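You operate a simulated robot arm through the tools that you are given. There is no shell and no other tool. Be economical: measure what you need, move in short steps, check, and stop when the job is done.

Carry out the task below with a simulated two-armed robot. There is one attempt and no reset: what you move stays moved.

## Task
Fetch the row card and set it on the left end of the table. Then turn the black knob to 5. Then put the blue disc from the left end of the table on the top of the side table. The order counts.

It is judged by the outcome, as a careful person would: the job done as asked, and still so three seconds after it is handed in. It fails if anything else is knocked over, pushed out of place, dropped, spilled or broken.

## Robot
Two 7-joint arms with fingered hands on one trunk, on a base that drives. Base frame: it is fixed to the floor where the robot stands at the start and does not move with it; the origin is under the middle of the robot, x ahead of it, y to its left, z up; the surface under the hand at the start is at about z = 88.3. Readings come in cm, rad, newtons and seconds.
The left shoulder is at the start at [4.2, 12.5, 117.6], the right one opposite. With the tool pointing down near the work surface each hand reaches from about 44 to 84 cm from the robot's upright axis, wherever it stands, measured 20 degrees to its own side. Places, roughly: black knob [60, 30, 100]; left end of the table [80, 10, 90]; top of the side table [-90, -360, 90]. Payload 4 kg a hand.
Tool frame (each hand has its own): the origin (TCP) lies between the finger pads and is the grasp point; the fingertips stand 2.9 cm ahead of it; z points along the fingers, y is the line along which they close. The gripper opens to 10 cm. The gripper's body begins 3.4 cm behind the TCP. The gripper is a hand of 5 fingers: y runs from the thumb to the fingers, the wrist lies at [-1.5, -10.5, -17.7] in the tool frame.
Orientation is that of the tool frame in the base frame, as [roll, pitch, yaw] about the fixed x, y, z axes, in that order (R = Rz(yaw) Ry(pitch) Rx(roll)). With the fingers straight down and the wrist toward the robot, the tool's x, y and z point along [0, 1, 0], [1, 0, 0] and [0, 0, -1] of the base frame.

## Interface
- The arms move only by the tool send_rows. It takes "left_targets", "right_targets" or both (then of equal length, played together; a hand with none holds still); each is text: rows parted by semicolons, each of 6 numbers parted by spaces: the shift along the base's x, y, z in cm, then the turn, a rotation vector about the base's x, y, z in rad. In form: tx ty tz wx wy wz; .... A call has 1 to 20 rows; each row is the pose to reach, as a shift and turn from the pose commanded when the call began. A row lasts 0.2 s, in which the tool goes at most 5 cm and 0.15 rad; a call with a longer step from one row to the next is refused whole. Where a pose cannot be reached the arm comes as near as it can. A force on the tool above 40 N (or 10 N above the force at the start of the call, whichever is more), or a blocked arm, ends the call early, and 0.2 s more pass. In this call time passes only in rows, and 0.2 s behind the last. The reply holds the time, the measured pose of the TCP, the force on the tool along the base axes, the opening and the grip force, in the units named above and with some noise, with the torque about the TCP (base axes, N m) and any sound that the robot's microphone picked up, and new pictures: "views" is both (left out), scene, wrist or none (wrist: the cameras of the hands that moved).
- Cameras (640 x 400 px; columns grow to the right, rows downward): "scene" is now at [14.42, 2.02, 132.01]; the picture's right is [0.20, -0.98, 0.00], its down [-0.44, -0.09, -0.89] and it looks along [0.87, 0.18, -0.45] (base axes); focal length 214 px, centre (320, 200). "left" rides on the left gripper at [-6.6, -8.6, -12.1] in its tool frame; the picture's right is [-0.76, -0.31, 0.58], its down [0.59, -0.70, 0.40] and it looks along [0.28, 0.64, 0.71] (tool axes); focal length 247 px, centre (320, 200). "right" rides on the right gripper at [6.6, -8.6, -12.1] in its tool frame; the picture's right is [-0.76, 0.31, -0.58], its down [-0.59, -0.70, 0.40] and it looks along [-0.28, 0.64, 0.71] (tool axes); focal length 247 px, centre (320, 200). There is no depth. A picture from a camera that has moved, and an enlarged one, comes with that camera's place and axes in the base frame and with its lens.
- raise_lower(by): slides the trunk up (or, below 0, down) by that many cm; the arms and the scene camera ride with it, the base frame stays. It gives what a move gives, with no picture.
- steer(legs): drives the robot by 1 to 6 legs, each [ahead, turn to the left] in cm and rad, along the robot's own axes; the way and the turn of a leg run together, so that a leg with both is an arc; at most 150 cm and 3.142 rad a leg. The arms and the cameras ride along, it lands a little off, and it stops where it bumps. It gives what a move gives, and a new picture of the scene camera.
- curl_fingers(index, middle, ring, little, thumb_bend, thumb_turn, hand): sets how far each is bent, from 0 (flat) to 1 (curled in); at 0.3 the hand is open as for a grip, at 0.7 the pads meet at the TCP. One left out holds its place. A second passes; each finger stops where it meets its share of the squeeze, and holds until it gets a number again. It is the only way to open and close the hand. It gives what a move gives, with no picture; readings hold the bend of each and the force on index, middle, ring, little, thumb and palm. thumb_turn goes from beside the hand (0) to across from the fingers (1), as for a grip.
- pan_tilt(pan, tilt): turns the head with the scene camera to pan (to the left, within 1.396 rad either way) and tilt (down, from -0.506 to 1.204), counted from straight ahead of the robot. It gives what a move gives, and a new picture of the scene camera.
- inspect(camera, box): a new picture of the part [left, top, right, bottom] of that camera's present view, enlarged. It takes no simulated time.
- close_job(): hands the job in; it is judged then, once.

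Go step by step. Nothing tells you exact positions but the pictures and the camera data: compare them with the known pose of the tool, close in by small moves and look again before you grip or let go. The budget is 165 turns and 260 pictures, counting those below and the enlarged ones. Unless the task says otherwise, let go and move clear before handing in, and close with one line.

The tools are called after "Call:" as a command line: name --argument value ..., lists and objects as JSON in quotes. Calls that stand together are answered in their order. send_rows: Moves the arms, as the interface text tells. Its arguments: {"type":"object","properties":{"left_targets":{"type":"string"},"right_targets":{"type":"string"},"views":{"type":"string","enum":["both","scene","wrist","none"]}},"required":[]} The other tools are called the same way: raise_lower (by) slides the trunk up or down; curl_fingers (index, middle, ring, little, thumb_bend, thumb_turn, hand) moves the fingers one by one; steer (legs) drives the base; pan_tilt (pan, tilt) turns the head that bears the scene camera; inspect (camera, box) takes an enlarged picture of a part of a camera's view; close_job () hands the job in.

At the start:

```text
t: 0.0
left_tcp_pos: [40.29, 47.71, 128.75]
left_tool_rot: [-3.141, 0.001, 1.57]
left_ft_force: [-0.4, 0.1, 0.9]
left_ft_torque: [0.02, 0.05, -0.02]
left_width: 9.98
left_finger_force: 0.0
left_shape: jaw
left_bend: [0.3, 0.3, 0.3, 0.3, 0.3, 0.98]
left_finger forces: [0.0, 0.1, 0.0, 0.0, 0.0, 0.0]
right_tcp_pos: [51.73, 6.39, 124.74]
right_tool_rot: [3.14, -0.001, 1.571]
right_ft_force: [-0.6, 0.8, -0.2]
right_ft_torque: [-0.02, -0.02, 0.0]
right_width: 9.96
right_finger_force: 0.1
right_shape: jaw
right_bend: [0.3, 0.3, 0.3, 0.3, 0.3, 0.98]
right_finger forces: [0.0, 0.1, 0.0, 0.0, 0.0, 0.0]
trunk travel left (down, up): [-37.5, 37.2]
robot x, y, heading: [0.2, 0.58, 0.001]
head pan, tilt: [0.202, 0.466]
```

scene: 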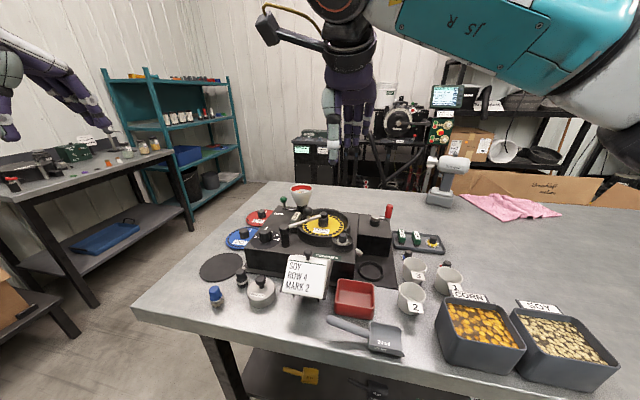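
right: 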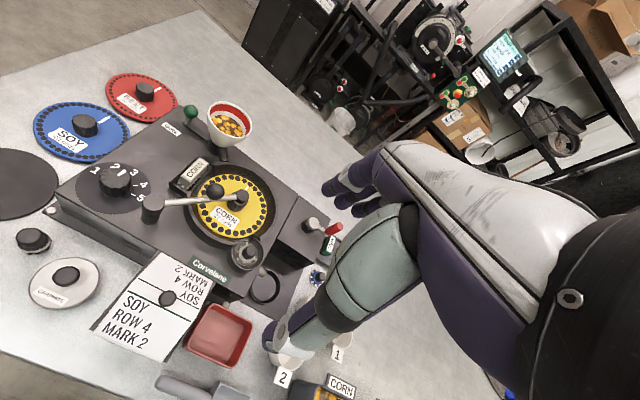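
left: 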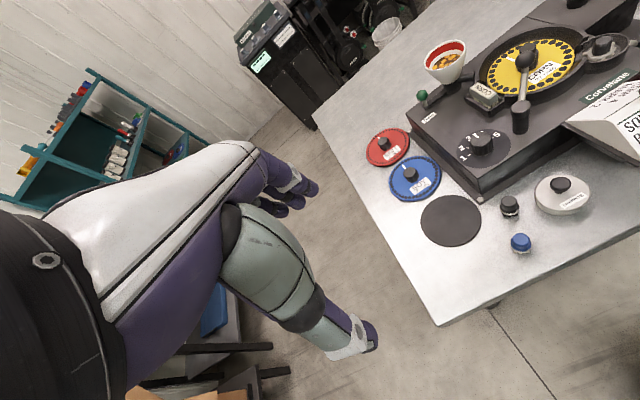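

The tent card "SOY ROW 4 MARK 2" stands before the machine on the table, and the blue disc lies on its left. I'll look around first to make sure which thing is the row card and where the side table is.

Call:
inspect --camera "scene" --box '[190, 170, 450, 350]'

Call:
inspect --camera "scene" --box '[0, 60, 250, 240]'

Call:
inspect --camera "right" --box '[0, 60, 350, 400]'

Call:
pan_tilt --pan -1.2 --tilt 0.35

```text
2.22 times, centred on (320, 260) of scene
camera zoom: at [14.42, 2.02, 132.01], right [0.2, -0.98, 0.0], down [-0.44, -0.09, -0.89], along [0.87, 0.18, -0.45], focal length 477 px, centre (320, 67)
```

zoom: 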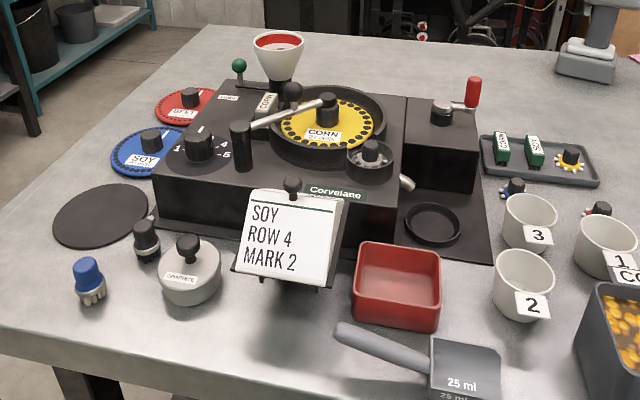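

```text
2.22 times, centred on (125, 150) of scene
camera zoom: at [14.42, 2.02, 132.01], right [0.2, -0.98, 0.0], down [-0.44, -0.09, -0.89], along [0.87, 0.18, -0.45], focal length 477 px, centre (753, 311)
```

zoom: 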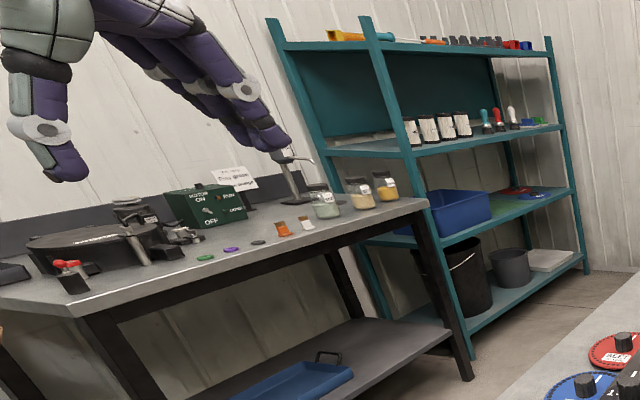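

```text
1.18 times, centred on (175, 230) of right
camera zoom: at [43.17, 13.04, 136.91], right [0.31, -0.76, 0.58], down [-0.7, -0.59, -0.4], along [0.64, -0.28, -0.71], focal length 291 px, centre (491, 165)
```

zoom: 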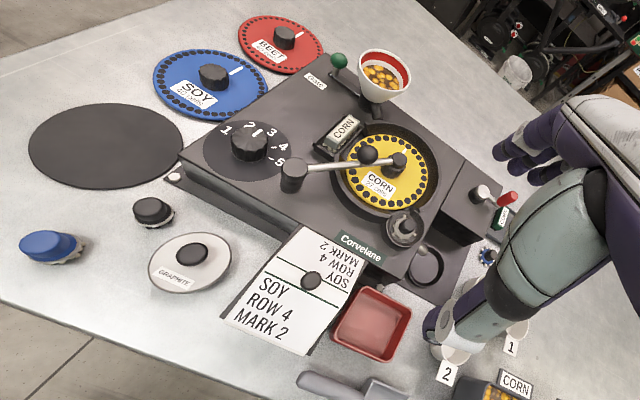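

```text
t: 1.5
left_tcp_pos: [40.29, 47.84, 128.73]
left_tool_rot: [-3.14, 0.0, 1.571]
left_ft_force: [-0.3, 0.1, 0.8]
left_ft_torque: [0.0, -0.05, -0.01]
left_width: 10.0
left_finger_force: 0.1
left_shape: jaw
left_bend: [0.3, 0.3, 0.3, 0.3, 0.3, 0.98]
left_finger forces: [0.0, 0.0, 0.0, 0.0, 0.0, 0.0]
right_tcp_pos: [51.62, 6.38, 124.6]
right_tool_rot: [3.141, 0.001, 1.571]
right_ft_force: [-0.4, -0.6, 0.0]
right_ft_torque: [-0.03, 0.0, 0.0]
right_width: 9.99
right_finger_force: 0.0
right_shape: jaw
right_bend: [0.3, 0.3, 0.3, 0.3, 0.3, 0.98]
right_finger forces: [0.1, 0.0, 0.1, 0.0, 0.0, 0.0]
trunk travel left (down, up): [-37.5, 37.2]
robot x, y, heading: [0.36, -0.34, 0.002]
head pan, tilt: [-1.201, 0.351]
camera scene: at [8.82, -8.51, 133.08], right [-0.93, -0.36, 0.0], down [-0.12, 0.32, -0.94], along [0.34, -0.88, -0.34], focal length 214 px, centre (320, 200)
```

scene: 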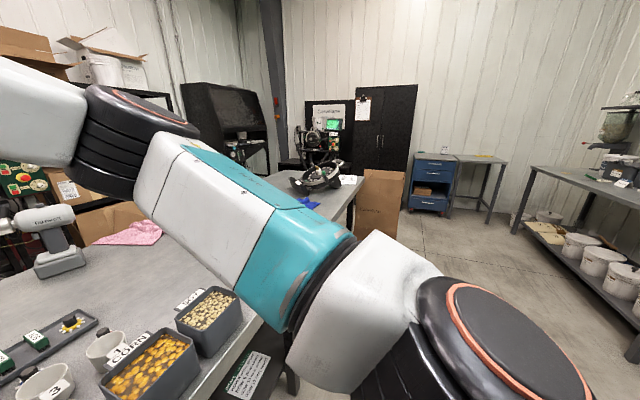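

The side table appears to be the bench with blue drawers. I'll zoom in on it and keep scanning for other cards.

Call:
inspect --camera "scene" --box '[390, 120, 540, 220]'

Call:
inspect --camera "scene" --box '[230, 80, 430, 220]'

Call:
pan_tilt --pan 1.3 --tilt 0.35

```text
4.00 times, centred on (465, 170) of scene
camera zoom: at [8.82, -8.51, 133.08], right [-0.93, -0.36, 0.0], down [-0.12, 0.32, -0.94], along [0.34, -0.88, -0.34], focal length 858 px, centre (-260, 320)
```

zoom: 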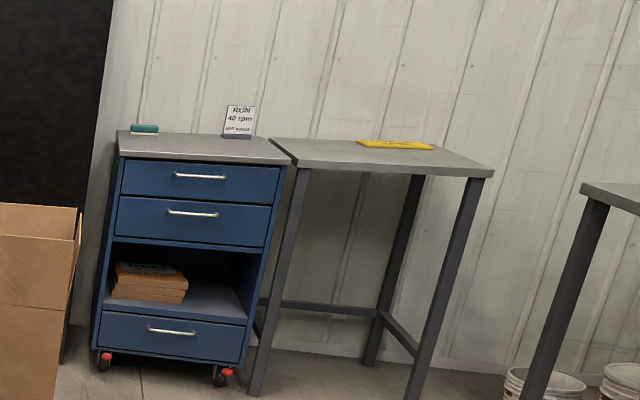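

```text
2.86 times, centred on (330, 150) of scene
camera zoom: at [8.82, -8.51, 133.08], right [-0.93, -0.36, 0.0], down [-0.12, 0.32, -0.94], along [0.34, -0.88, -0.34], focal length 613 px, centre (291, 343)
```

zoom: 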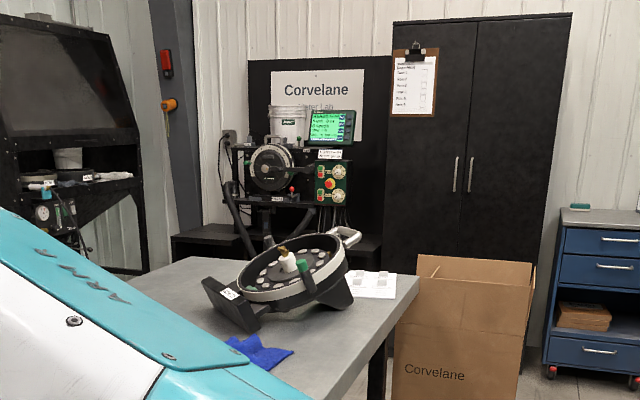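

```text
t: 3.8
left_tcp_pos: [40.24, 47.78, 128.72]
left_tool_rot: [-3.142, 0.001, 1.571]
left_ft_force: [0.0, -0.2, -0.3]
left_ft_torque: [-0.02, -0.01, -0.01]
left_width: 9.98
left_finger_force: 0.0
left_shape: jaw
left_bend: [0.3, 0.3, 0.3, 0.3, 0.3, 0.98]
left_finger forces: [0.0, 0.0, 0.1, 0.0, 0.0, 0.1]
right_tcp_pos: [51.68, 6.33, 124.84]
right_tool_rot: [-3.142, 0.0, 1.571]
right_ft_force: [-0.1, -0.6, 0.1]
right_ft_torque: [0.0, 0.0, 0.02]
right_width: 9.99
right_finger_force: 0.0
right_shape: jaw
right_bend: [0.3, 0.3, 0.3, 0.3, 0.3, 0.98]
right_finger forces: [0.1, 0.0, 0.0, 0.1, 0.0, 0.0]
trunk travel left (down, up): [-37.5, 37.2]
robot x, y, heading: [-0.06, -0.05, -0.001]
head pan, tilt: [1.3, 0.351]
camera scene: at [7.94, 9.14, 133.08], right [0.96, -0.27, 0.0], down [-0.09, -0.33, -0.94], along [0.25, 0.9, -0.34], focal length 214 px, centre (320, 200)
```

scene: 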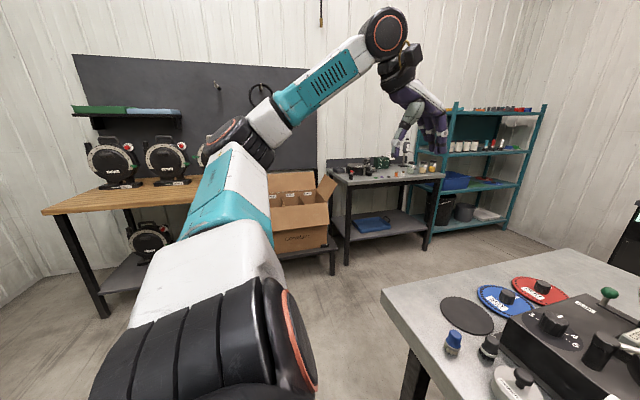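

The row card is most likely the tent "SOY ROW 4 MARK 2", but I'll check other papers (shelf under the table, behind).

Call:
inspect --camera "scene" --box '[320, 80, 560, 240]'

Call:
pan_tilt --pan -0.5 --tilt 0.8

Call:
pan_tilt --pan 0.2 --tilt 0.95

```text
2.50 times, centred on (440, 160) of scene
camera zoom: at [7.94, 9.14, 133.08], right [0.96, -0.27, 0.0], down [-0.09, -0.33, -0.94], along [0.25, 0.9, -0.34], focal length 536 px, centre (20, 300)
```

zoom: 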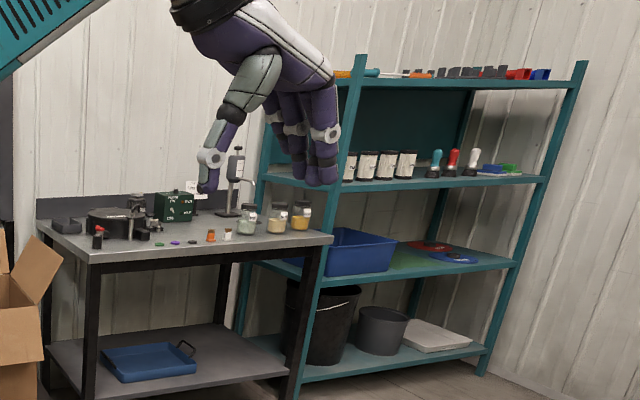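

```text
t: 5.6
left_tcp_pos: [40.38, 47.79, 128.67]
left_tool_rot: [3.14, -0.001, 1.572]
left_ft_force: [0.0, 0.1, 0.2]
left_ft_torque: [-0.02, 0.02, -0.01]
left_width: 9.98
left_finger_force: 0.0
left_shape: jaw
left_bend: [0.3, 0.3, 0.3, 0.3, 0.3, 0.98]
left_finger forces: [0.1, 0.0, 0.0, 0.0, 0.1, 0.0]
right_tcp_pos: [51.7, 6.38, 124.74]
right_tool_rot: [3.141, 0.0, 1.57]
right_ft_force: [0.6, -0.2, 0.0]
right_ft_torque: [0.03, 0.0, -0.02]
right_width: 9.97
right_finger_force: 0.1
right_shape: jaw
right_bend: [0.3, 0.3, 0.3, 0.3, 0.3, 0.98]
right_finger forces: [0.1, 0.1, 0.0, 0.0, 0.0, 0.1]
trunk travel left (down, up): [-37.5, 37.2]
robot x, y, heading: [-0.15, 0.21, 0.004]
head pan, tilt: [-0.499, 0.799]
camera scene: at [12.53, -3.69, 129.11], right [-0.48, -0.88, 0.0], down [-0.63, 0.34, -0.7], along [0.61, -0.33, -0.72], focal length 214 px, centre (320, 200)
```

scene: 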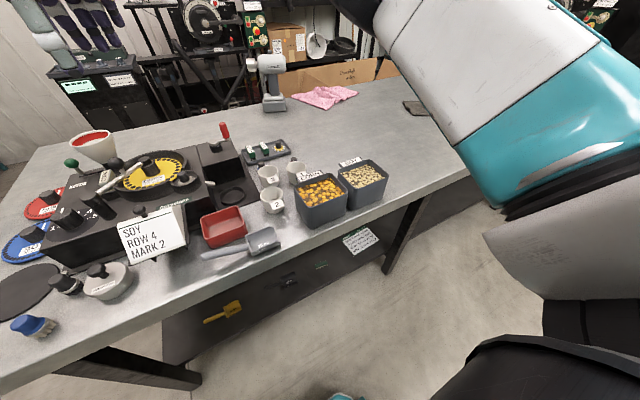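

```text
t: 6.7
left_tcp_pos: [40.4, 47.73, 128.69]
left_tool_rot: [-3.141, 0.0, 1.569]
left_ft_force: [-0.5, -0.3, 0.1]
left_ft_torque: [-0.02, -0.01, 0.0]
left_width: 9.96
left_finger_force: 0.1
left_shape: jaw
left_bend: [0.3, 0.3, 0.3, 0.3, 0.3, 0.98]
left_finger forces: [0.0, 0.0, 0.1, 0.1, 0.1, 0.1]
right_tcp_pos: [51.72, 6.31, 124.7]
right_tool_rot: [3.141, -0.001, 1.572]
right_ft_force: [0.0, 0.6, 0.9]
right_ft_torque: [0.0, 0.0, -0.04]
right_width: 9.97
right_finger_force: 0.1
right_shape: jaw
right_bend: [0.3, 0.3, 0.3, 0.3, 0.3, 0.98]
right_finger forces: [0.2, 0.0, 0.0, 0.0, 0.0, 0.1]
trunk travel left (down, up): [-37.5, 37.2]
robot x, y, heading: [-0.16, -0.4, 0.001]
head pan, tilt: [0.201, 0.949]
camera scene: at [12.57, 1.61, 127.96], right [0.2, -0.98, 0.0], down [-0.8, -0.16, -0.58], along [0.57, 0.12, -0.81], focal length 214 px, centre (320, 200)
```

scene: 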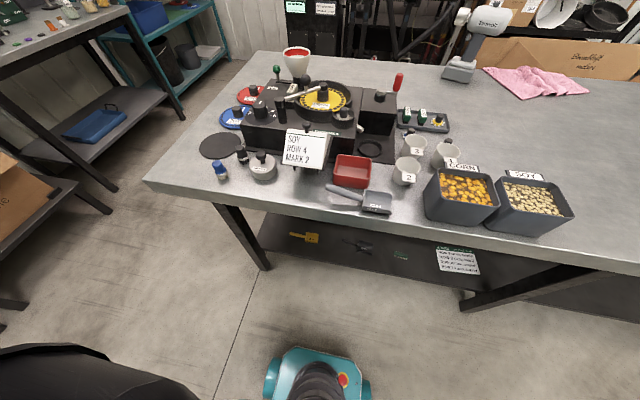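

A card lies on the lower shelf; let me read it, and the others.

Call:
inspect --camera "scene" --box '[420, 235, 500, 285]'

Call:
inspect --camera "scene" --box '[260, 210, 420, 280]'

Call:
pan_tilt --pan -1.35 --tilt 0.2

Call:
inspect --camera "scene" --box '[360, 100, 480, 180]'

```text
8.00 times, centred on (460, 260) of scene
camera zoom: at [12.57, 1.61, 127.96], right [0.2, -0.98, 0.0], down [-0.8, -0.16, -0.58], along [0.57, 0.12, -0.81], focal length 1716 px, centre (-800, -280)
```

zoom: 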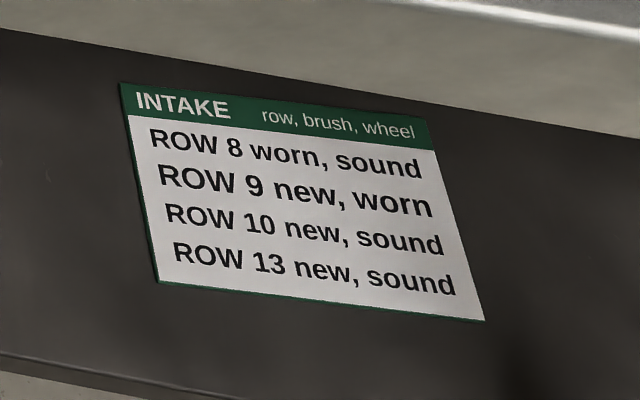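

```text
4.00 times, centred on (340, 245) of scene
camera zoom: at [12.57, 1.61, 127.96], right [0.2, -0.98, 0.0], down [-0.8, -0.16, -0.58], along [0.57, 0.12, -0.81], focal length 858 px, centre (240, 20)
```

zoom: 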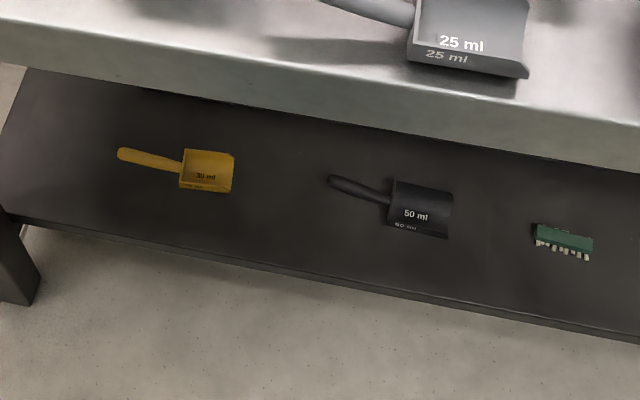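

```text
t: 8.3
left_tcp_pos: [40.37, 47.63, 128.75]
left_tool_rot: [3.141, 0.001, 1.57]
left_ft_force: [0.5, 0.3, 0.1]
left_ft_torque: [0.02, 0.02, -0.04]
left_width: 9.99
left_finger_force: 0.0
left_shape: jaw
left_bend: [0.3, 0.3, 0.3, 0.3, 0.3, 0.98]
left_finger forces: [0.0, 0.0, 0.1, 0.0, 0.1, 0.0]
right_tcp_pos: [51.72, 6.31, 124.7]
right_tool_rot: [-3.141, 0.001, 1.571]
right_ft_force: [0.2, 0.2, -0.5]
right_ft_torque: [0.02, 0.0, -0.03]
right_width: 9.95
right_finger_force: 0.1
right_shape: jaw
right_bend: [0.3, 0.3, 0.3, 0.3, 0.3, 0.98]
right_finger forces: [0.1, 0.0, 0.0, 0.0, 0.0, 0.0]
trunk travel left (down, up): [-37.5, 37.2]
robot x, y, heading: [-0.28, -0.15, -0.006]
head pan, tilt: [-1.349, 0.201]
camera scene: at [7.5, -8.92, 134.48], right [-0.98, -0.22, 0.0], down [-0.04, 0.19, -0.98], along [0.22, -0.96, -0.2], focal length 214 px, centre (320, 200)
```

scene: 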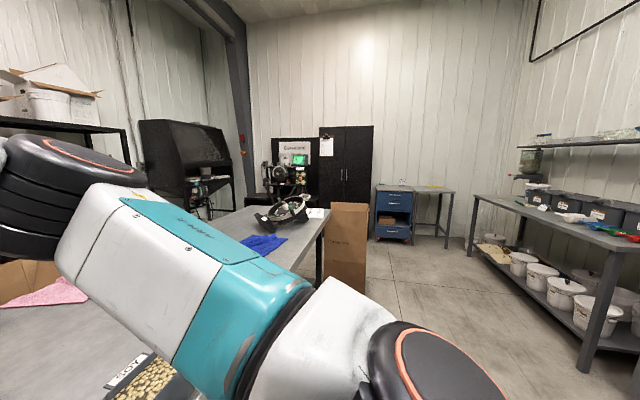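

```text
5.00 times, centred on (420, 140) of scene
camera zoom: at [7.5, -8.92, 134.48], right [-0.98, -0.22, 0.0], down [-0.04, 0.19, -0.98], along [0.22, -0.96, -0.2], focal length 1072 px, centre (-180, 500)
```

zoom: 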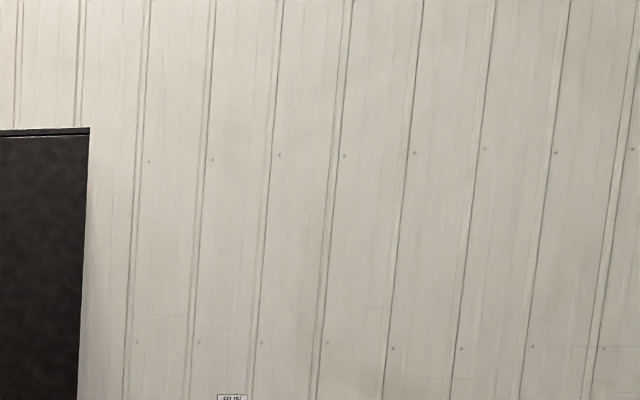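

Call:
inspect --camera "scene" --box '[370, 170, 466, 230]'

Call:
inspect --camera "scene" --box '[415, 178, 455, 203]'

Call:
inspect --camera "scene" --box '[470, 120, 640, 270]'

Call:
inspect --camera "scene" --box '[240, 120, 352, 260]'

```text
6.67 times, centred on (418, 200) of scene
camera zoom: at [7.5, -8.92, 134.48], right [-0.98, -0.22, 0.0], down [-0.04, 0.19, -0.98], along [0.22, -0.96, -0.2], focal length 1430 px, centre (-333, 200)
```

zoom: 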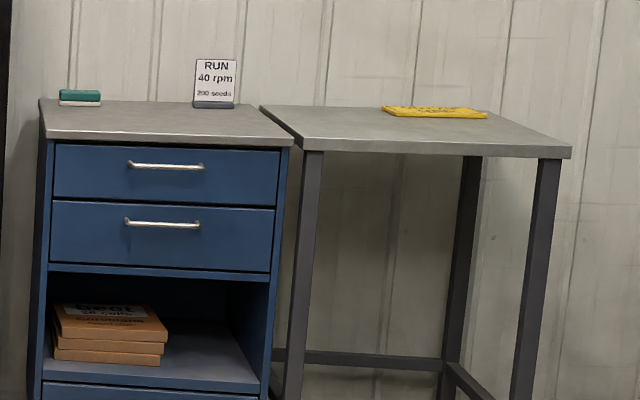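

```text
16.00 times, centred on (435, 190) of scene
camera zoom: at [7.5, -8.92, 134.48], right [-0.98, -0.22, 0.0], down [-0.04, 0.19, -0.98], along [0.22, -0.96, -0.2], focal length 3432 px, centre (-1520, 352)
```

zoom: 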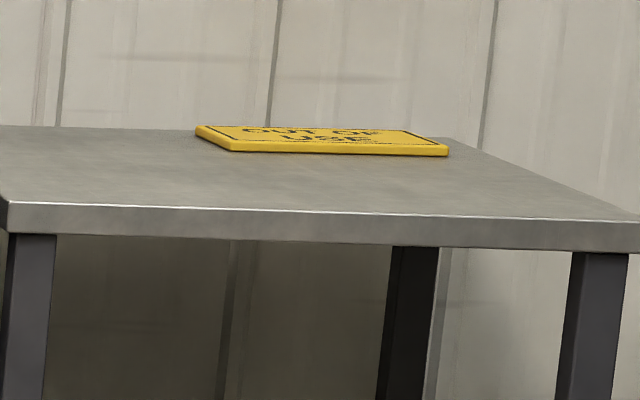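

```text
2.67 times, centred on (555, 195) of scene
camera zoom: at [7.5, -8.92, 134.48], right [-0.98, -0.22, 0.0], down [-0.04, 0.19, -0.98], along [0.22, -0.96, -0.2], focal length 572 px, centre (-307, 213)
```

zoom: 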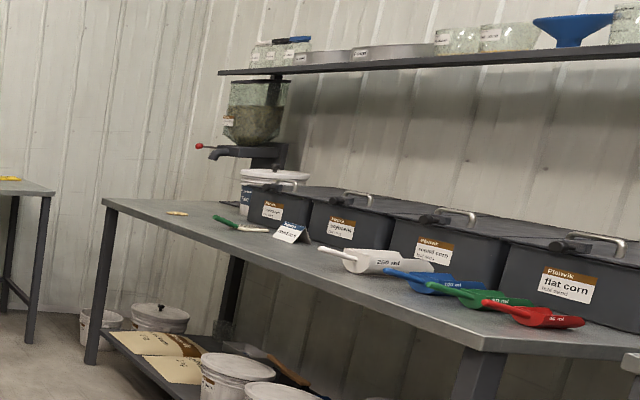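

```text
2.86 times, centred on (296, 190) of scene
camera zoom: at [7.5, -8.92, 134.48], right [-0.98, -0.22, 0.0], down [-0.04, 0.19, -0.98], along [0.22, -0.96, -0.2], focal length 613 px, centre (389, 229)
```

zoom: 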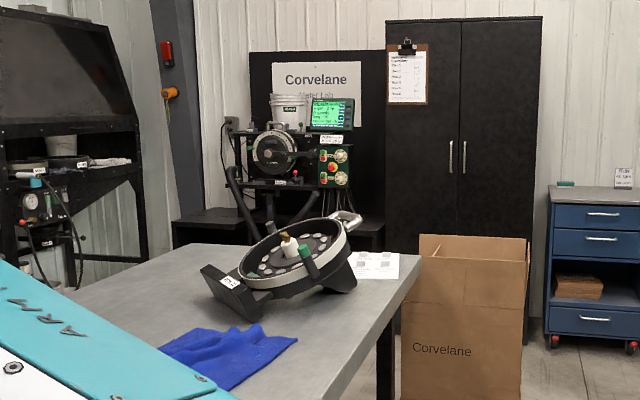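

The other cards are an intake card (shelf) and a run card (drawer unit), so the tent seems to be the row card. I'll back off and look behind once to rule out another one.

Call:
steer --legs '[[-45, 0], [0, 1.6]]'

Call:
pan_tilt --pan 1.3 --tilt 0.3

```text
t: 15.0
left_tcp_pos: [-94.03, 39.07, 128.76]
left_tool_rot: [-3.14, 0.0, -3.114]
left_ft_force: [0.2, -0.2, 1.0]
left_ft_torque: [0.0, -0.01, -0.01]
left_width: 9.97
left_finger_force: 0.0
left_shape: jaw
left_bend: [0.3, 0.3, 0.3, 0.3, 0.3, 0.98]
left_finger forces: [0.0, 0.1, 0.1, 0.0, 0.0, 0.1]
right_tcp_pos: [-52.86, 51.5, 124.63]
right_tool_rot: [3.139, 0.001, -3.116]
right_ft_force: [0.4, -0.2, -0.2]
right_ft_torque: [-0.03, 0.03, -0.01]
right_width: 10.0
right_finger_force: 0.1
right_shape: jaw
right_bend: [0.3, 0.3, 0.3, 0.3, 0.3, 0.98]
right_finger forces: [0.1, 0.1, 0.0, 0.0, 0.0, 0.1]
trunk travel left (down, up): [-37.5, 37.2]
robot x, y, heading: [-45.01, -0.08, 1.594]
head pan, tilt: [-1.349, 0.201]
camera scene: at [-36.05, 7.62, 134.48], right [0.24, -0.97, 0.0], down [-0.19, -0.05, -0.98], along [0.95, 0.24, -0.2], focal length 214 px, centre (320, 200)
```

scene: 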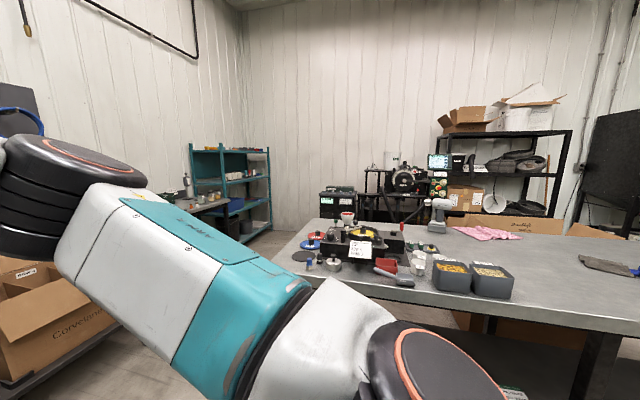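

```text
t: 17.4
left_tcp_pos: [-94.05, 38.97, 128.66]
left_tool_rot: [-3.141, 0.001, -3.116]
left_ft_force: [-0.2, -1.5, -0.5]
left_ft_torque: [-0.01, 0.0, -0.01]
left_width: 9.98
left_finger_force: 0.0
left_shape: jaw
left_bend: [0.3, 0.3, 0.3, 0.3, 0.3, 0.98]
left_finger forces: [0.0, 0.0, 0.1, 0.1, 0.0, 0.0]
right_tcp_pos: [-52.9, 51.56, 124.81]
right_tool_rot: [-3.141, 0.0, -3.115]
right_ft_force: [0.3, 0.1, -0.6]
right_ft_torque: [0.01, -0.03, 0.01]
right_width: 9.98
right_finger_force: 0.1
right_shape: jaw
right_bend: [0.3, 0.3, 0.3, 0.3, 0.3, 0.98]
right_finger forces: [0.0, 0.0, 0.0, 0.0, 0.1, 0.1]
trunk travel left (down, up): [-37.5, 37.2]
robot x, y, heading: [-45.09, 0.07, 1.597]
head pan, tilt: [1.3, 0.3]
camera scene: at [-54.13, 7.61, 133.55], right [0.24, 0.97, 0.0], down [0.29, -0.07, -0.96], along [-0.93, 0.23, -0.3], focal length 214 px, centre (320, 200)
```

scene: 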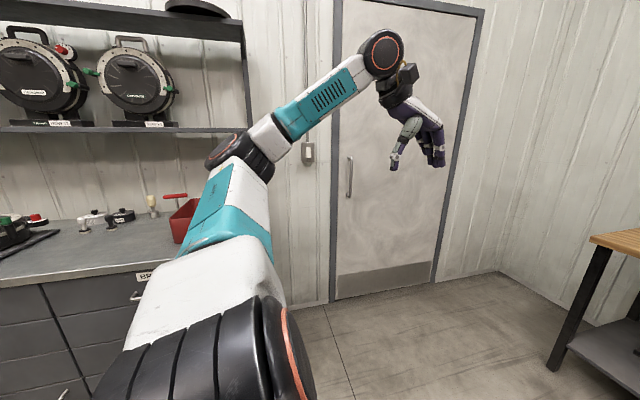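

Call:
steer --legs '[[0, 0.8]]'

Call:
inspect --camera "scene" --box '[0, 150, 320, 350]'

Call:
inspect --camera "scene" --box '[320, 100, 640, 300]'

```text
t: 19.9
left_tcp_pos: [-107.13, -7.65, 128.7]
left_tool_rot: [-3.141, -0.001, -2.32]
left_ft_force: [1.0, 0.0, -0.1]
left_ft_torque: [0.04, 0.01, 0.0]
left_width: 9.97
left_finger_force: 0.0
left_shape: jaw
left_bend: [0.3, 0.3, 0.3, 0.3, 0.3, 0.98]
left_finger forces: [0.0, 0.0, 0.0, 0.0, 0.0, 0.0]
right_tcp_pos: [-87.2, 30.44, 124.83]
right_tool_rot: [-3.141, 0.0, -2.32]
right_ft_force: [-0.3, -0.7, 0.1]
right_ft_torque: [0.01, -0.03, -0.02]
right_width: 9.98
right_finger_force: 0.0
right_shape: jaw
right_bend: [0.3, 0.3, 0.3, 0.3, 0.3, 0.98]
right_finger forces: [0.0, 0.0, 0.0, 0.0, 0.1, 0.1]
trunk travel left (down, up): [-37.5, 37.2]
robot x, y, heading: [-45.21, 0.05, 2.397]
head pan, tilt: [1.3, 0.3]
camera scene: at [-56.69, -1.25, 133.55], right [-0.52, 0.85, 0.0], down [0.25, 0.16, -0.96], along [-0.81, -0.5, -0.3], focal length 214 px, centre (320, 200)
```

scene: 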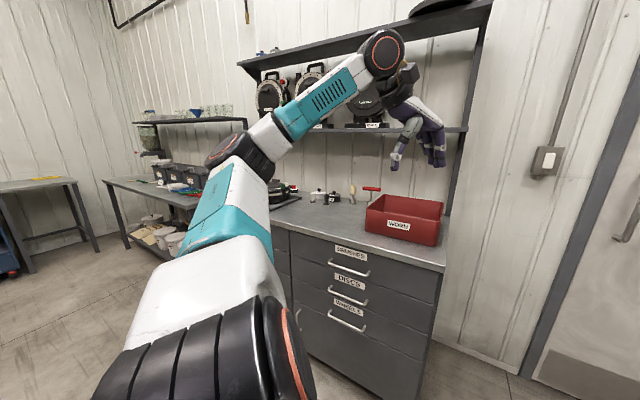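

```text
2.00 times, centred on (160, 250) of scene
camera zoom: at [-56.69, -1.25, 133.55], right [-0.52, 0.85, 0.0], down [0.25, 0.16, -0.96], along [-0.81, -0.5, -0.3], focal length 429 px, centre (640, 100)
```

zoom: 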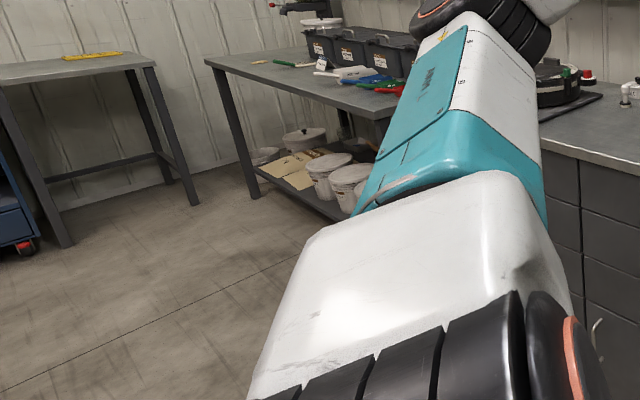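

```text
2.00 times, centred on (480, 200) of scene
camera zoom: at [-56.69, -1.25, 133.55], right [-0.52, 0.85, 0.0], down [0.25, 0.16, -0.96], along [-0.81, -0.5, -0.3], focal length 429 px, centre (0, 200)
```

zoom: 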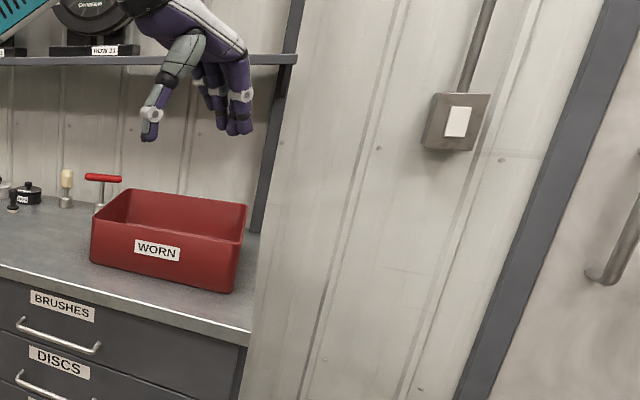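

No other row card there, so the tent is it. Returning to the start place at the table.

Call:
steer --legs '[[0, -2.397], [42, 0]]'

Call:
pan_tilt --pan 0.45 --tilt 0.8

```text
t: 28.4
left_tcp_pos: [37.12, 46.97, 128.78]
left_tool_rot: [3.141, -0.001, 1.56]
left_ft_force: [0.0, -0.4, 0.6]
left_ft_torque: [0.0, 0.04, -0.02]
left_width: 10.0
left_finger_force: 0.0
left_shape: jaw
left_bend: [0.3, 0.3, 0.3, 0.3, 0.3, 0.98]
left_finger forces: [0.0, 0.0, 0.0, 0.1, 0.0, 0.0]
right_tcp_pos: [48.08, 5.27, 124.71]
right_tool_rot: [3.14, 0.001, 1.561]
right_ft_force: [0.6, 0.3, 0.1]
right_ft_torque: [0.03, -0.02, -0.02]
right_width: 10.0
right_finger_force: 0.1
right_shape: jaw
right_bend: [0.3, 0.3, 0.3, 0.3, 0.3, 0.98]
right_finger forces: [0.0, 0.0, 0.0, 0.1, 0.1, 0.0]
trunk travel left (down, up): [-37.5, 37.2]
robot x, y, heading: [-3.56, -0.61, -0.011]
head pan, tilt: [1.3, 0.3]
camera scene: at [4.42, 8.6, 133.55], right [0.96, -0.28, 0.0], down [-0.08, -0.28, -0.96], along [0.26, 0.92, -0.3], focal length 214 px, centre (320, 200)
```

scene: 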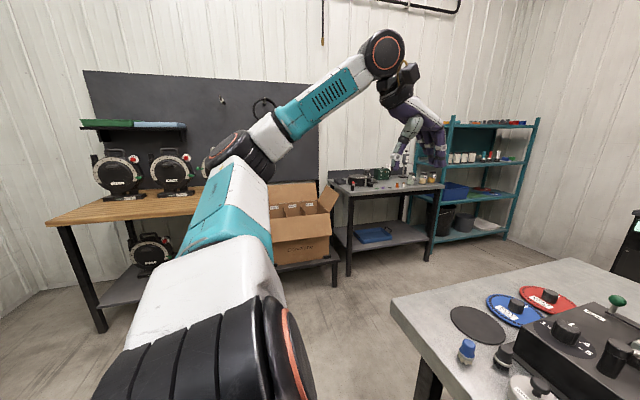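

```text
t: 29.5
left_tcp_pos: [37.07, 46.78, 128.79]
left_tool_rot: [-3.14, 0.0, 1.561]
left_ft_force: [0.0, 0.1, 0.6]
left_ft_torque: [-0.02, 0.0, -0.02]
left_width: 10.01
left_finger_force: 0.1
left_shape: jaw
left_bend: [0.3, 0.3, 0.3, 0.3, 0.3, 0.98]
left_finger forces: [0.0, 0.1, 0.1, 0.1, 0.1, 0.0]
right_tcp_pos: [48.08, 5.3, 124.73]
right_tool_rot: [-3.141, 0.001, 1.56]
right_ft_force: [-0.9, 0.7, 0.9]
right_ft_torque: [0.0, -0.02, -0.03]
right_width: 9.96
right_finger_force: 0.1
right_shape: jaw
right_bend: [0.3, 0.3, 0.3, 0.3, 0.3, 0.98]
right_finger forces: [0.0, 0.1, 0.1, 0.1, 0.1, 0.1]
trunk travel left (down, up): [-37.5, 37.2]
robot x, y, heading: [-3.79, -0.3, -0.007]
head pan, tilt: [0.45, 0.799]
camera scene: at [9.09, 3.09, 129.12], right [0.43, -0.9, 0.0], down [-0.65, -0.31, -0.7], along [0.63, 0.3, -0.72], focal length 214 px, centre (320, 200)
```

scene: 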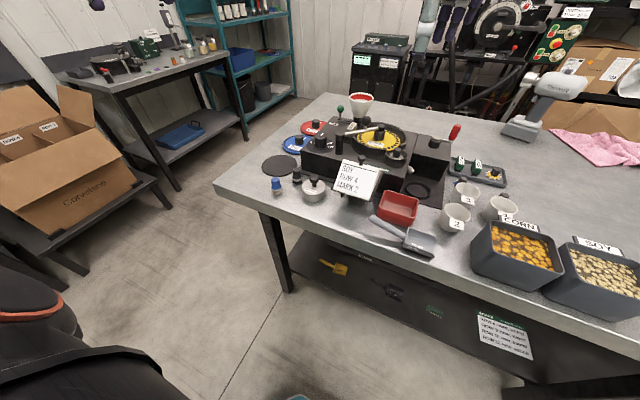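

Call:
inspect --camera "scene" --box '[205, 85, 445, 235]'

Call:
inspect --camera "scene" --box '[325, 145, 405, 215]'

Call:
inspect --camera "right" --box '[0, 150, 320, 400]'

Call:
inspect --camera "left" --box '[300, 40, 640, 340]'

```text
2.67 times, centred on (325, 160) of scene
camera zoom: at [9.09, 3.09, 129.12], right [0.43, -0.9, 0.0], down [-0.65, -0.31, -0.7], along [0.63, 0.3, -0.72], focal length 572 px, centre (307, 307)
```

zoom: 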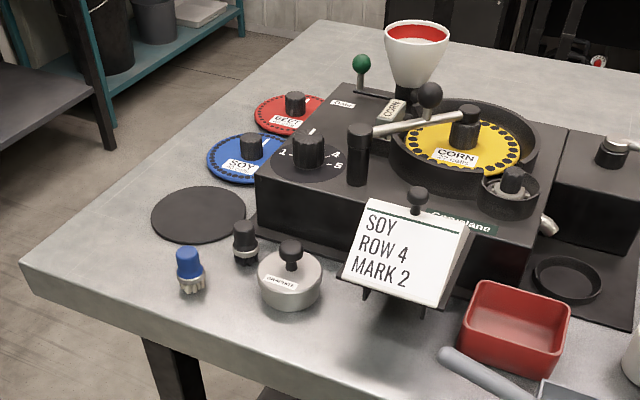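

```text
5.71 times, centred on (365, 180) of scene
camera zoom: at [9.09, 3.09, 129.12], right [0.43, -0.9, 0.0], down [-0.65, -0.31, -0.7], along [0.63, 0.3, -0.72], focal length 1226 px, centre (63, 314)
```

zoom: 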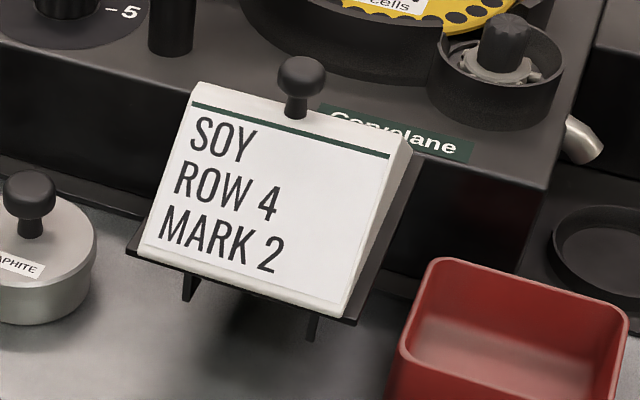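

```text
1.60 times, centred on (160, 275) of right
camera zoom: at [39.66, 12.09, 136.91], right [0.3, -0.76, 0.58], down [-0.71, -0.58, -0.4], along [0.64, -0.29, -0.71], focal length 395 px, centre (576, 80)
```

zoom: 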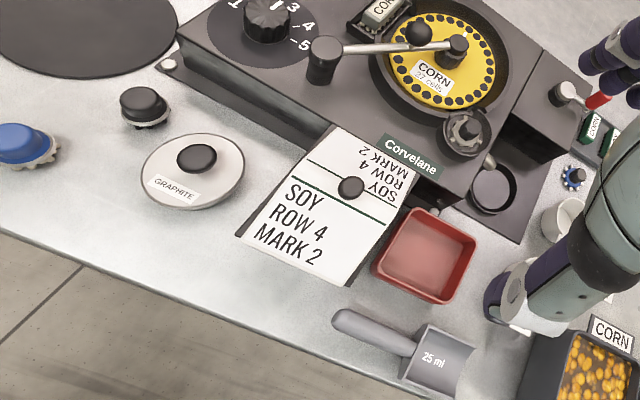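

```text
1.33 times, centred on (470, 190) of left
camera zoom: at [28.48, 40.42, 140.87], right [-0.32, -0.75, -0.58], down [-0.7, 0.6, -0.4], along [0.64, 0.28, -0.71], focal length 329 px, centre (120, 213)
```

zoom: 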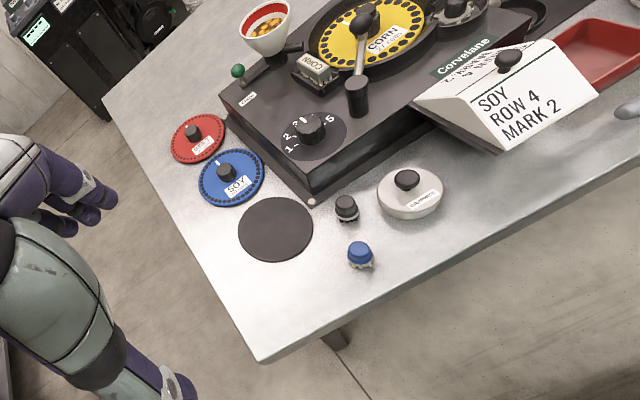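

The row card is a tent block with a knob, resting on a rack at the machine's front; by triangulation its knob is at about [47.7, 11.8, 102]. I'll move the right hand out of the way and bring the left hand above the knob.

Call:
send_rows --right_targets "0 -4.5 0 0 0 0; 0 -9 0 0 0 0; 0 -13.5 0 0 0 0; 0 -18 0 0 0 0; 0 -22.5 0 0 0 0; 0 -27 0 0 0 0; 0 -30 0 0 0 0; 0 -30 0 0 0 0; 0 -30 0 0 0 0; 0 -30 0 0 0 0" --left_targets "0 0 0 0 0 0; 1 -4 0 0 0 0; 2 -8 0 0 0 0; 3.5 -12 0 0 0 0; 5 -16 0 0 0 0; 6.5 -20 0 0 0 0; 8 -24 -1 0 0 0; 9 -28 -3 0 0 0; 10 -32 -6 0 0 0; 10.6 -35 -10 0 0 0" --views "both"

```text
refused: row 9 steps farther than a row can; nothing moved
```

Call:
send_rows --right_targets "0 -4.5 0 0 0 0; 0 -9 0 0 0 0; 0 -13.5 0 0 0 0; 0 -18 0 0 0 0; 0 -22.5 0 0 0 0; 0 -27 0 0 0 0; 0 -30 0 0 0 0; 0 -30 0 0 0 0; 0 -30 0 0 0 0; 0 -30 0 0 0 0; 0 -30 0 0 0 0" --left_targets "0 0 0 0 0 0; 1 -4 0 0 0 0; 2 -8 0 0 0 0; 3.5 -12 0 0 0 0; 5 -16 0 0 0 0; 6.5 -20 0 0 0 0; 8 -24 -1 0 0 0; 9 -28 -3 0 0 0; 10 -32 -5 0 0 0; 10.6 -35 -8 0 0 0; 10.6 -35 -11 0 0 0" --views "both"

```text
t: 31.9
left_tcp_pos: [47.71, 11.58, 117.72]
left_tool_rot: [3.141, 0.0, 1.56]
left_ft_force: [0.3, 0.6, 0.1]
left_ft_torque: [0.0, 0.0, -0.01]
left_width: 9.99
left_finger_force: 0.1
left_shape: jaw
left_bend: [0.3, 0.3, 0.3, 0.3, 0.3, 0.98]
left_finger forces: [0.0, 0.0, 0.0, 0.0, 0.0, 0.1]
right_tcp_pos: [47.93, -24.87, 124.53]
right_tool_rot: [-3.141, 0.0, 1.562]
right_ft_force: [0.5, -0.4, 0.1]
right_ft_torque: [0.0, 0.03, 0.02]
right_width: 9.98
right_finger_force: 0.0
right_shape: jaw
right_bend: [0.3, 0.3, 0.3, 0.3, 0.3, 0.98]
right_finger forces: [0.0, 0.0, 0.0, 0.1, 0.0, 0.0]
trunk travel left (down, up): [-37.5, 37.2]
robot x, y, heading: [-4.02, -0.48, -0.012]
head pan, tilt: [0.45, 0.799]
camera scene: at [9.08, 3.04, 129.11], right [0.43, -0.9, 0.0], down [-0.65, -0.31, -0.7], along [0.63, 0.3, -0.72], focal length 214 px, centre (320, 200)
camera right: at [39.45, -18.11, 136.78], right [0.3, -0.76, 0.58], down [-0.71, -0.58, -0.4], along [0.64, -0.29, -0.71], focal length 247 px, centre (320, 200)
camera left: at [39.08, 5.23, 129.79], right [-0.31, -0.75, -0.58], down [-0.7, 0.6, -0.4], along [0.65, 0.28, -0.71], focal length 247 px, centre (320, 200)
```

scene: 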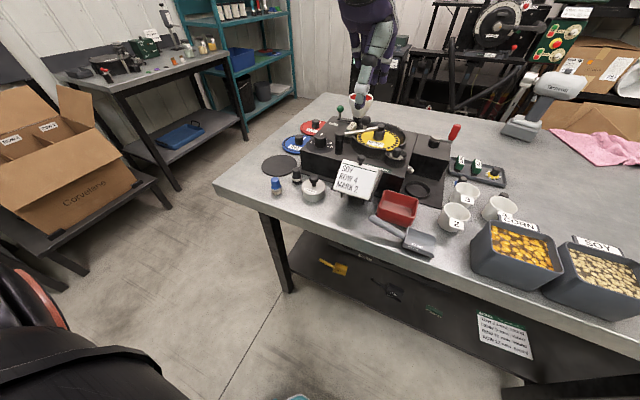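
right: 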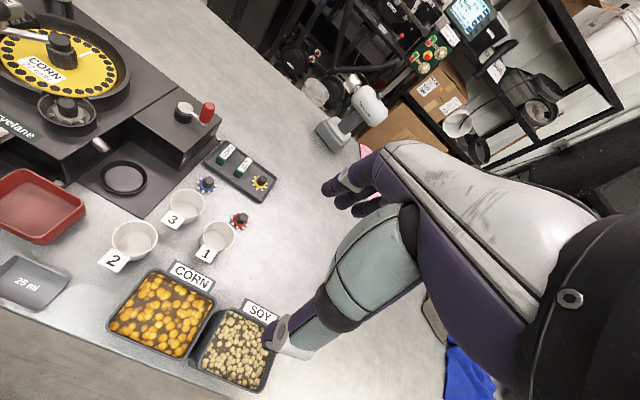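
left: 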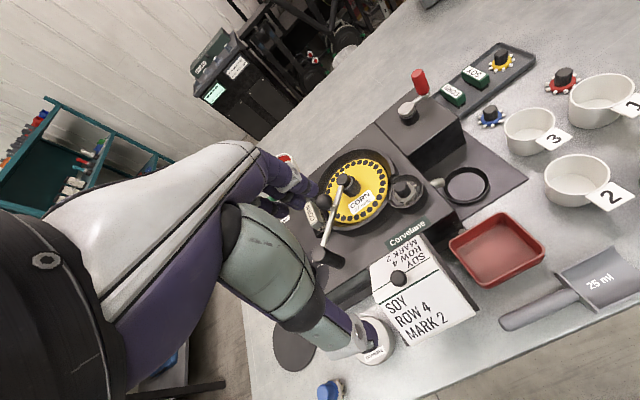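

The knob is confirmed at [48, 11.5, 102], straight below the left hand. Descending to it.

Call:
send_rows --left_targets "0.2 0 -3 0 0 0; 0.2 0 -6 0 0 0; 0.2 0 -9 0 0 0; 0.2 0 -11 0 0 0" --views "both"

Call:
inspect --camera "scene" --box '[285, 85, 445, 215]'

```text
t: 32.9
left_tcp_pos: [47.8, 11.94, 106.98]
left_tool_rot: [-3.142, 0.0, 1.559]
left_ft_force: [0.4, 0.6, -0.8]
left_ft_torque: [-0.02, 0.0, 0.03]
left_width: 9.96
left_finger_force: 0.1
left_shape: jaw
left_bend: [0.3, 0.3, 0.3, 0.3, 0.3, 0.98]
left_finger forces: [0.0, 0.0, 0.0, 0.1, 0.1, 0.0]
right_tcp_pos: [47.82, -24.79, 124.64]
right_tool_rot: [3.141, 0.002, 1.56]
right_ft_force: [-1.4, -0.1, 0.5]
right_ft_torque: [0.0, -0.01, -0.03]
right_width: 9.99
right_finger_force: 0.1
right_shape: jaw
right_bend: [0.3, 0.3, 0.3, 0.3, 0.3, 0.98]
right_finger forces: [0.0, 0.1, 0.0, 0.0, 0.0, 0.0]
trunk travel left (down, up): [-37.5, 37.2]
robot x, y, heading: [-4.06, -0.34, -0.003]
head pan, tilt: [0.45, 0.799]
camera scene: at [9.11, 3.06, 129.11], right [0.43, -0.9, 0.0], down [-0.65, -0.31, -0.7], along [0.63, 0.3, -0.72], focal length 214 px, centre (320, 200)
camera left: at [39.2, 5.39, 118.9], right [-0.31, -0.75, -0.58], down [-0.7, 0.6, -0.4], along [0.64, 0.28, -0.71], focal length 247 px, centre (320, 200)
```

scene: 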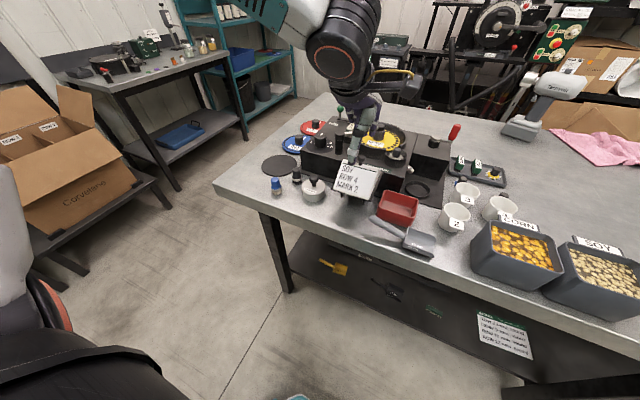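
left: 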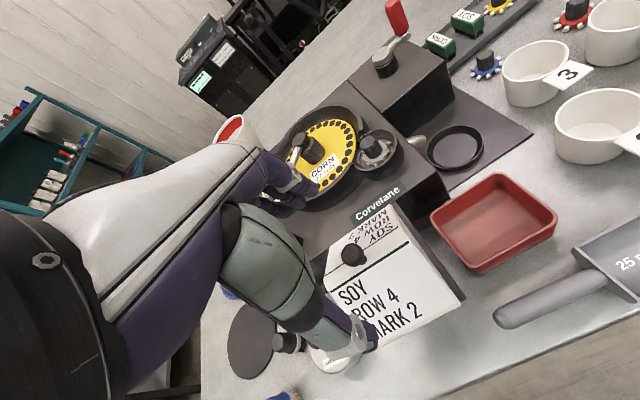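

```text
3.08 times, centred on (365, 150) of scene
camera zoom: at [9.11, 3.06, 129.11], right [0.43, -0.9, 0.0], down [-0.65, -0.31, -0.7], along [0.63, 0.3, -0.72], focal length 660 px, centre (182, 354)
```

zoom: 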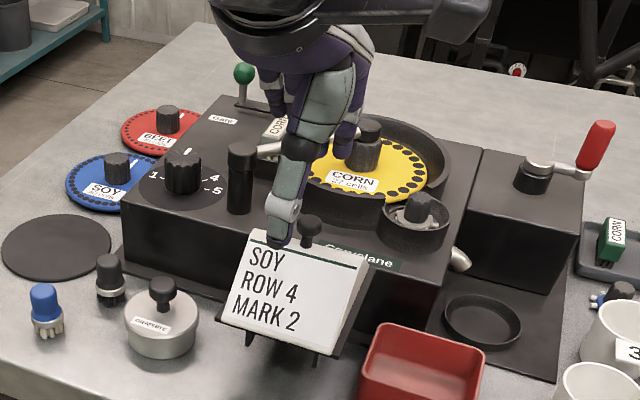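

Call:
send_rows --left_targets "0.1 -0.3 -2 0 0 0; 0.1 -0.3 -4 0 0 0; 0.1 -0.3 -4.8 0 0 0" --views "wrist"

Call:
inspect --camera "scene" --box '[325, 105, 405, 205]'

```text
t: 33.7
left_tcp_pos: [47.98, 11.54, 102.0]
left_tool_rot: [-3.14, -0.001, 1.557]
left_ft_force: [0.2, -0.8, 0.7]
left_ft_torque: [0.01, -0.01, 0.0]
left_width: 9.99
left_finger_force: 0.1
left_shape: jaw
left_bend: [0.3, 0.3, 0.3, 0.3, 0.3, 0.98]
left_finger forces: [0.1, 0.1, 0.0, 0.0, 0.0, 0.2]
right_tcp_pos: [47.95, -24.92, 124.69]
right_tool_rot: [3.141, 0.0, 1.56]
right_ft_force: [0.6, 0.6, -1.2]
right_ft_torque: [0.01, 0.01, 0.0]
right_width: 9.99
right_finger_force: 0.1
right_shape: jaw
right_bend: [0.3, 0.3, 0.3, 0.3, 0.3, 0.98]
right_finger forces: [0.1, 0.1, 0.0, 0.1, 0.0, 0.0]
trunk travel left (down, up): [-37.5, 37.2]
robot x, y, heading: [-4.07, -0.32, -0.007]
head pan, tilt: [0.45, 0.799]
camera left: at [39.39, 5.09, 114.13], right [-0.32, -0.75, -0.58], down [-0.7, 0.6, -0.4], along [0.64, 0.28, -0.71], focal length 247 px, centre (320, 200)
```

left: 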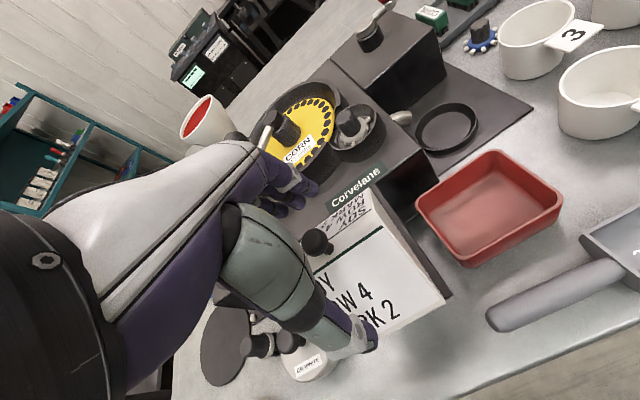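

```text
4.00 times, centred on (365, 155) of scene
camera zoom: at [9.11, 3.06, 129.11], right [0.43, -0.9, 0.0], down [-0.65, -0.31, -0.7], along [0.63, 0.3, -0.72], focal length 858 px, centre (140, 380)
```

zoom: 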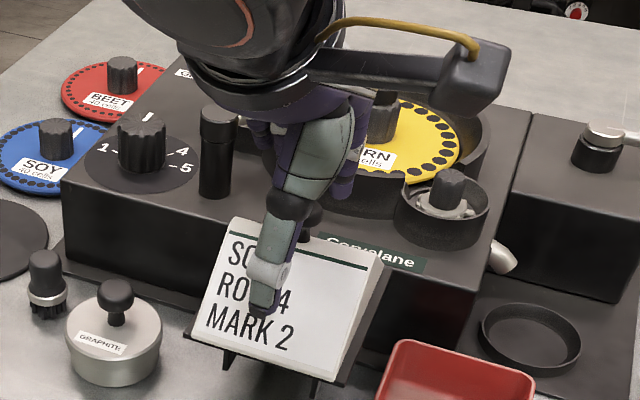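

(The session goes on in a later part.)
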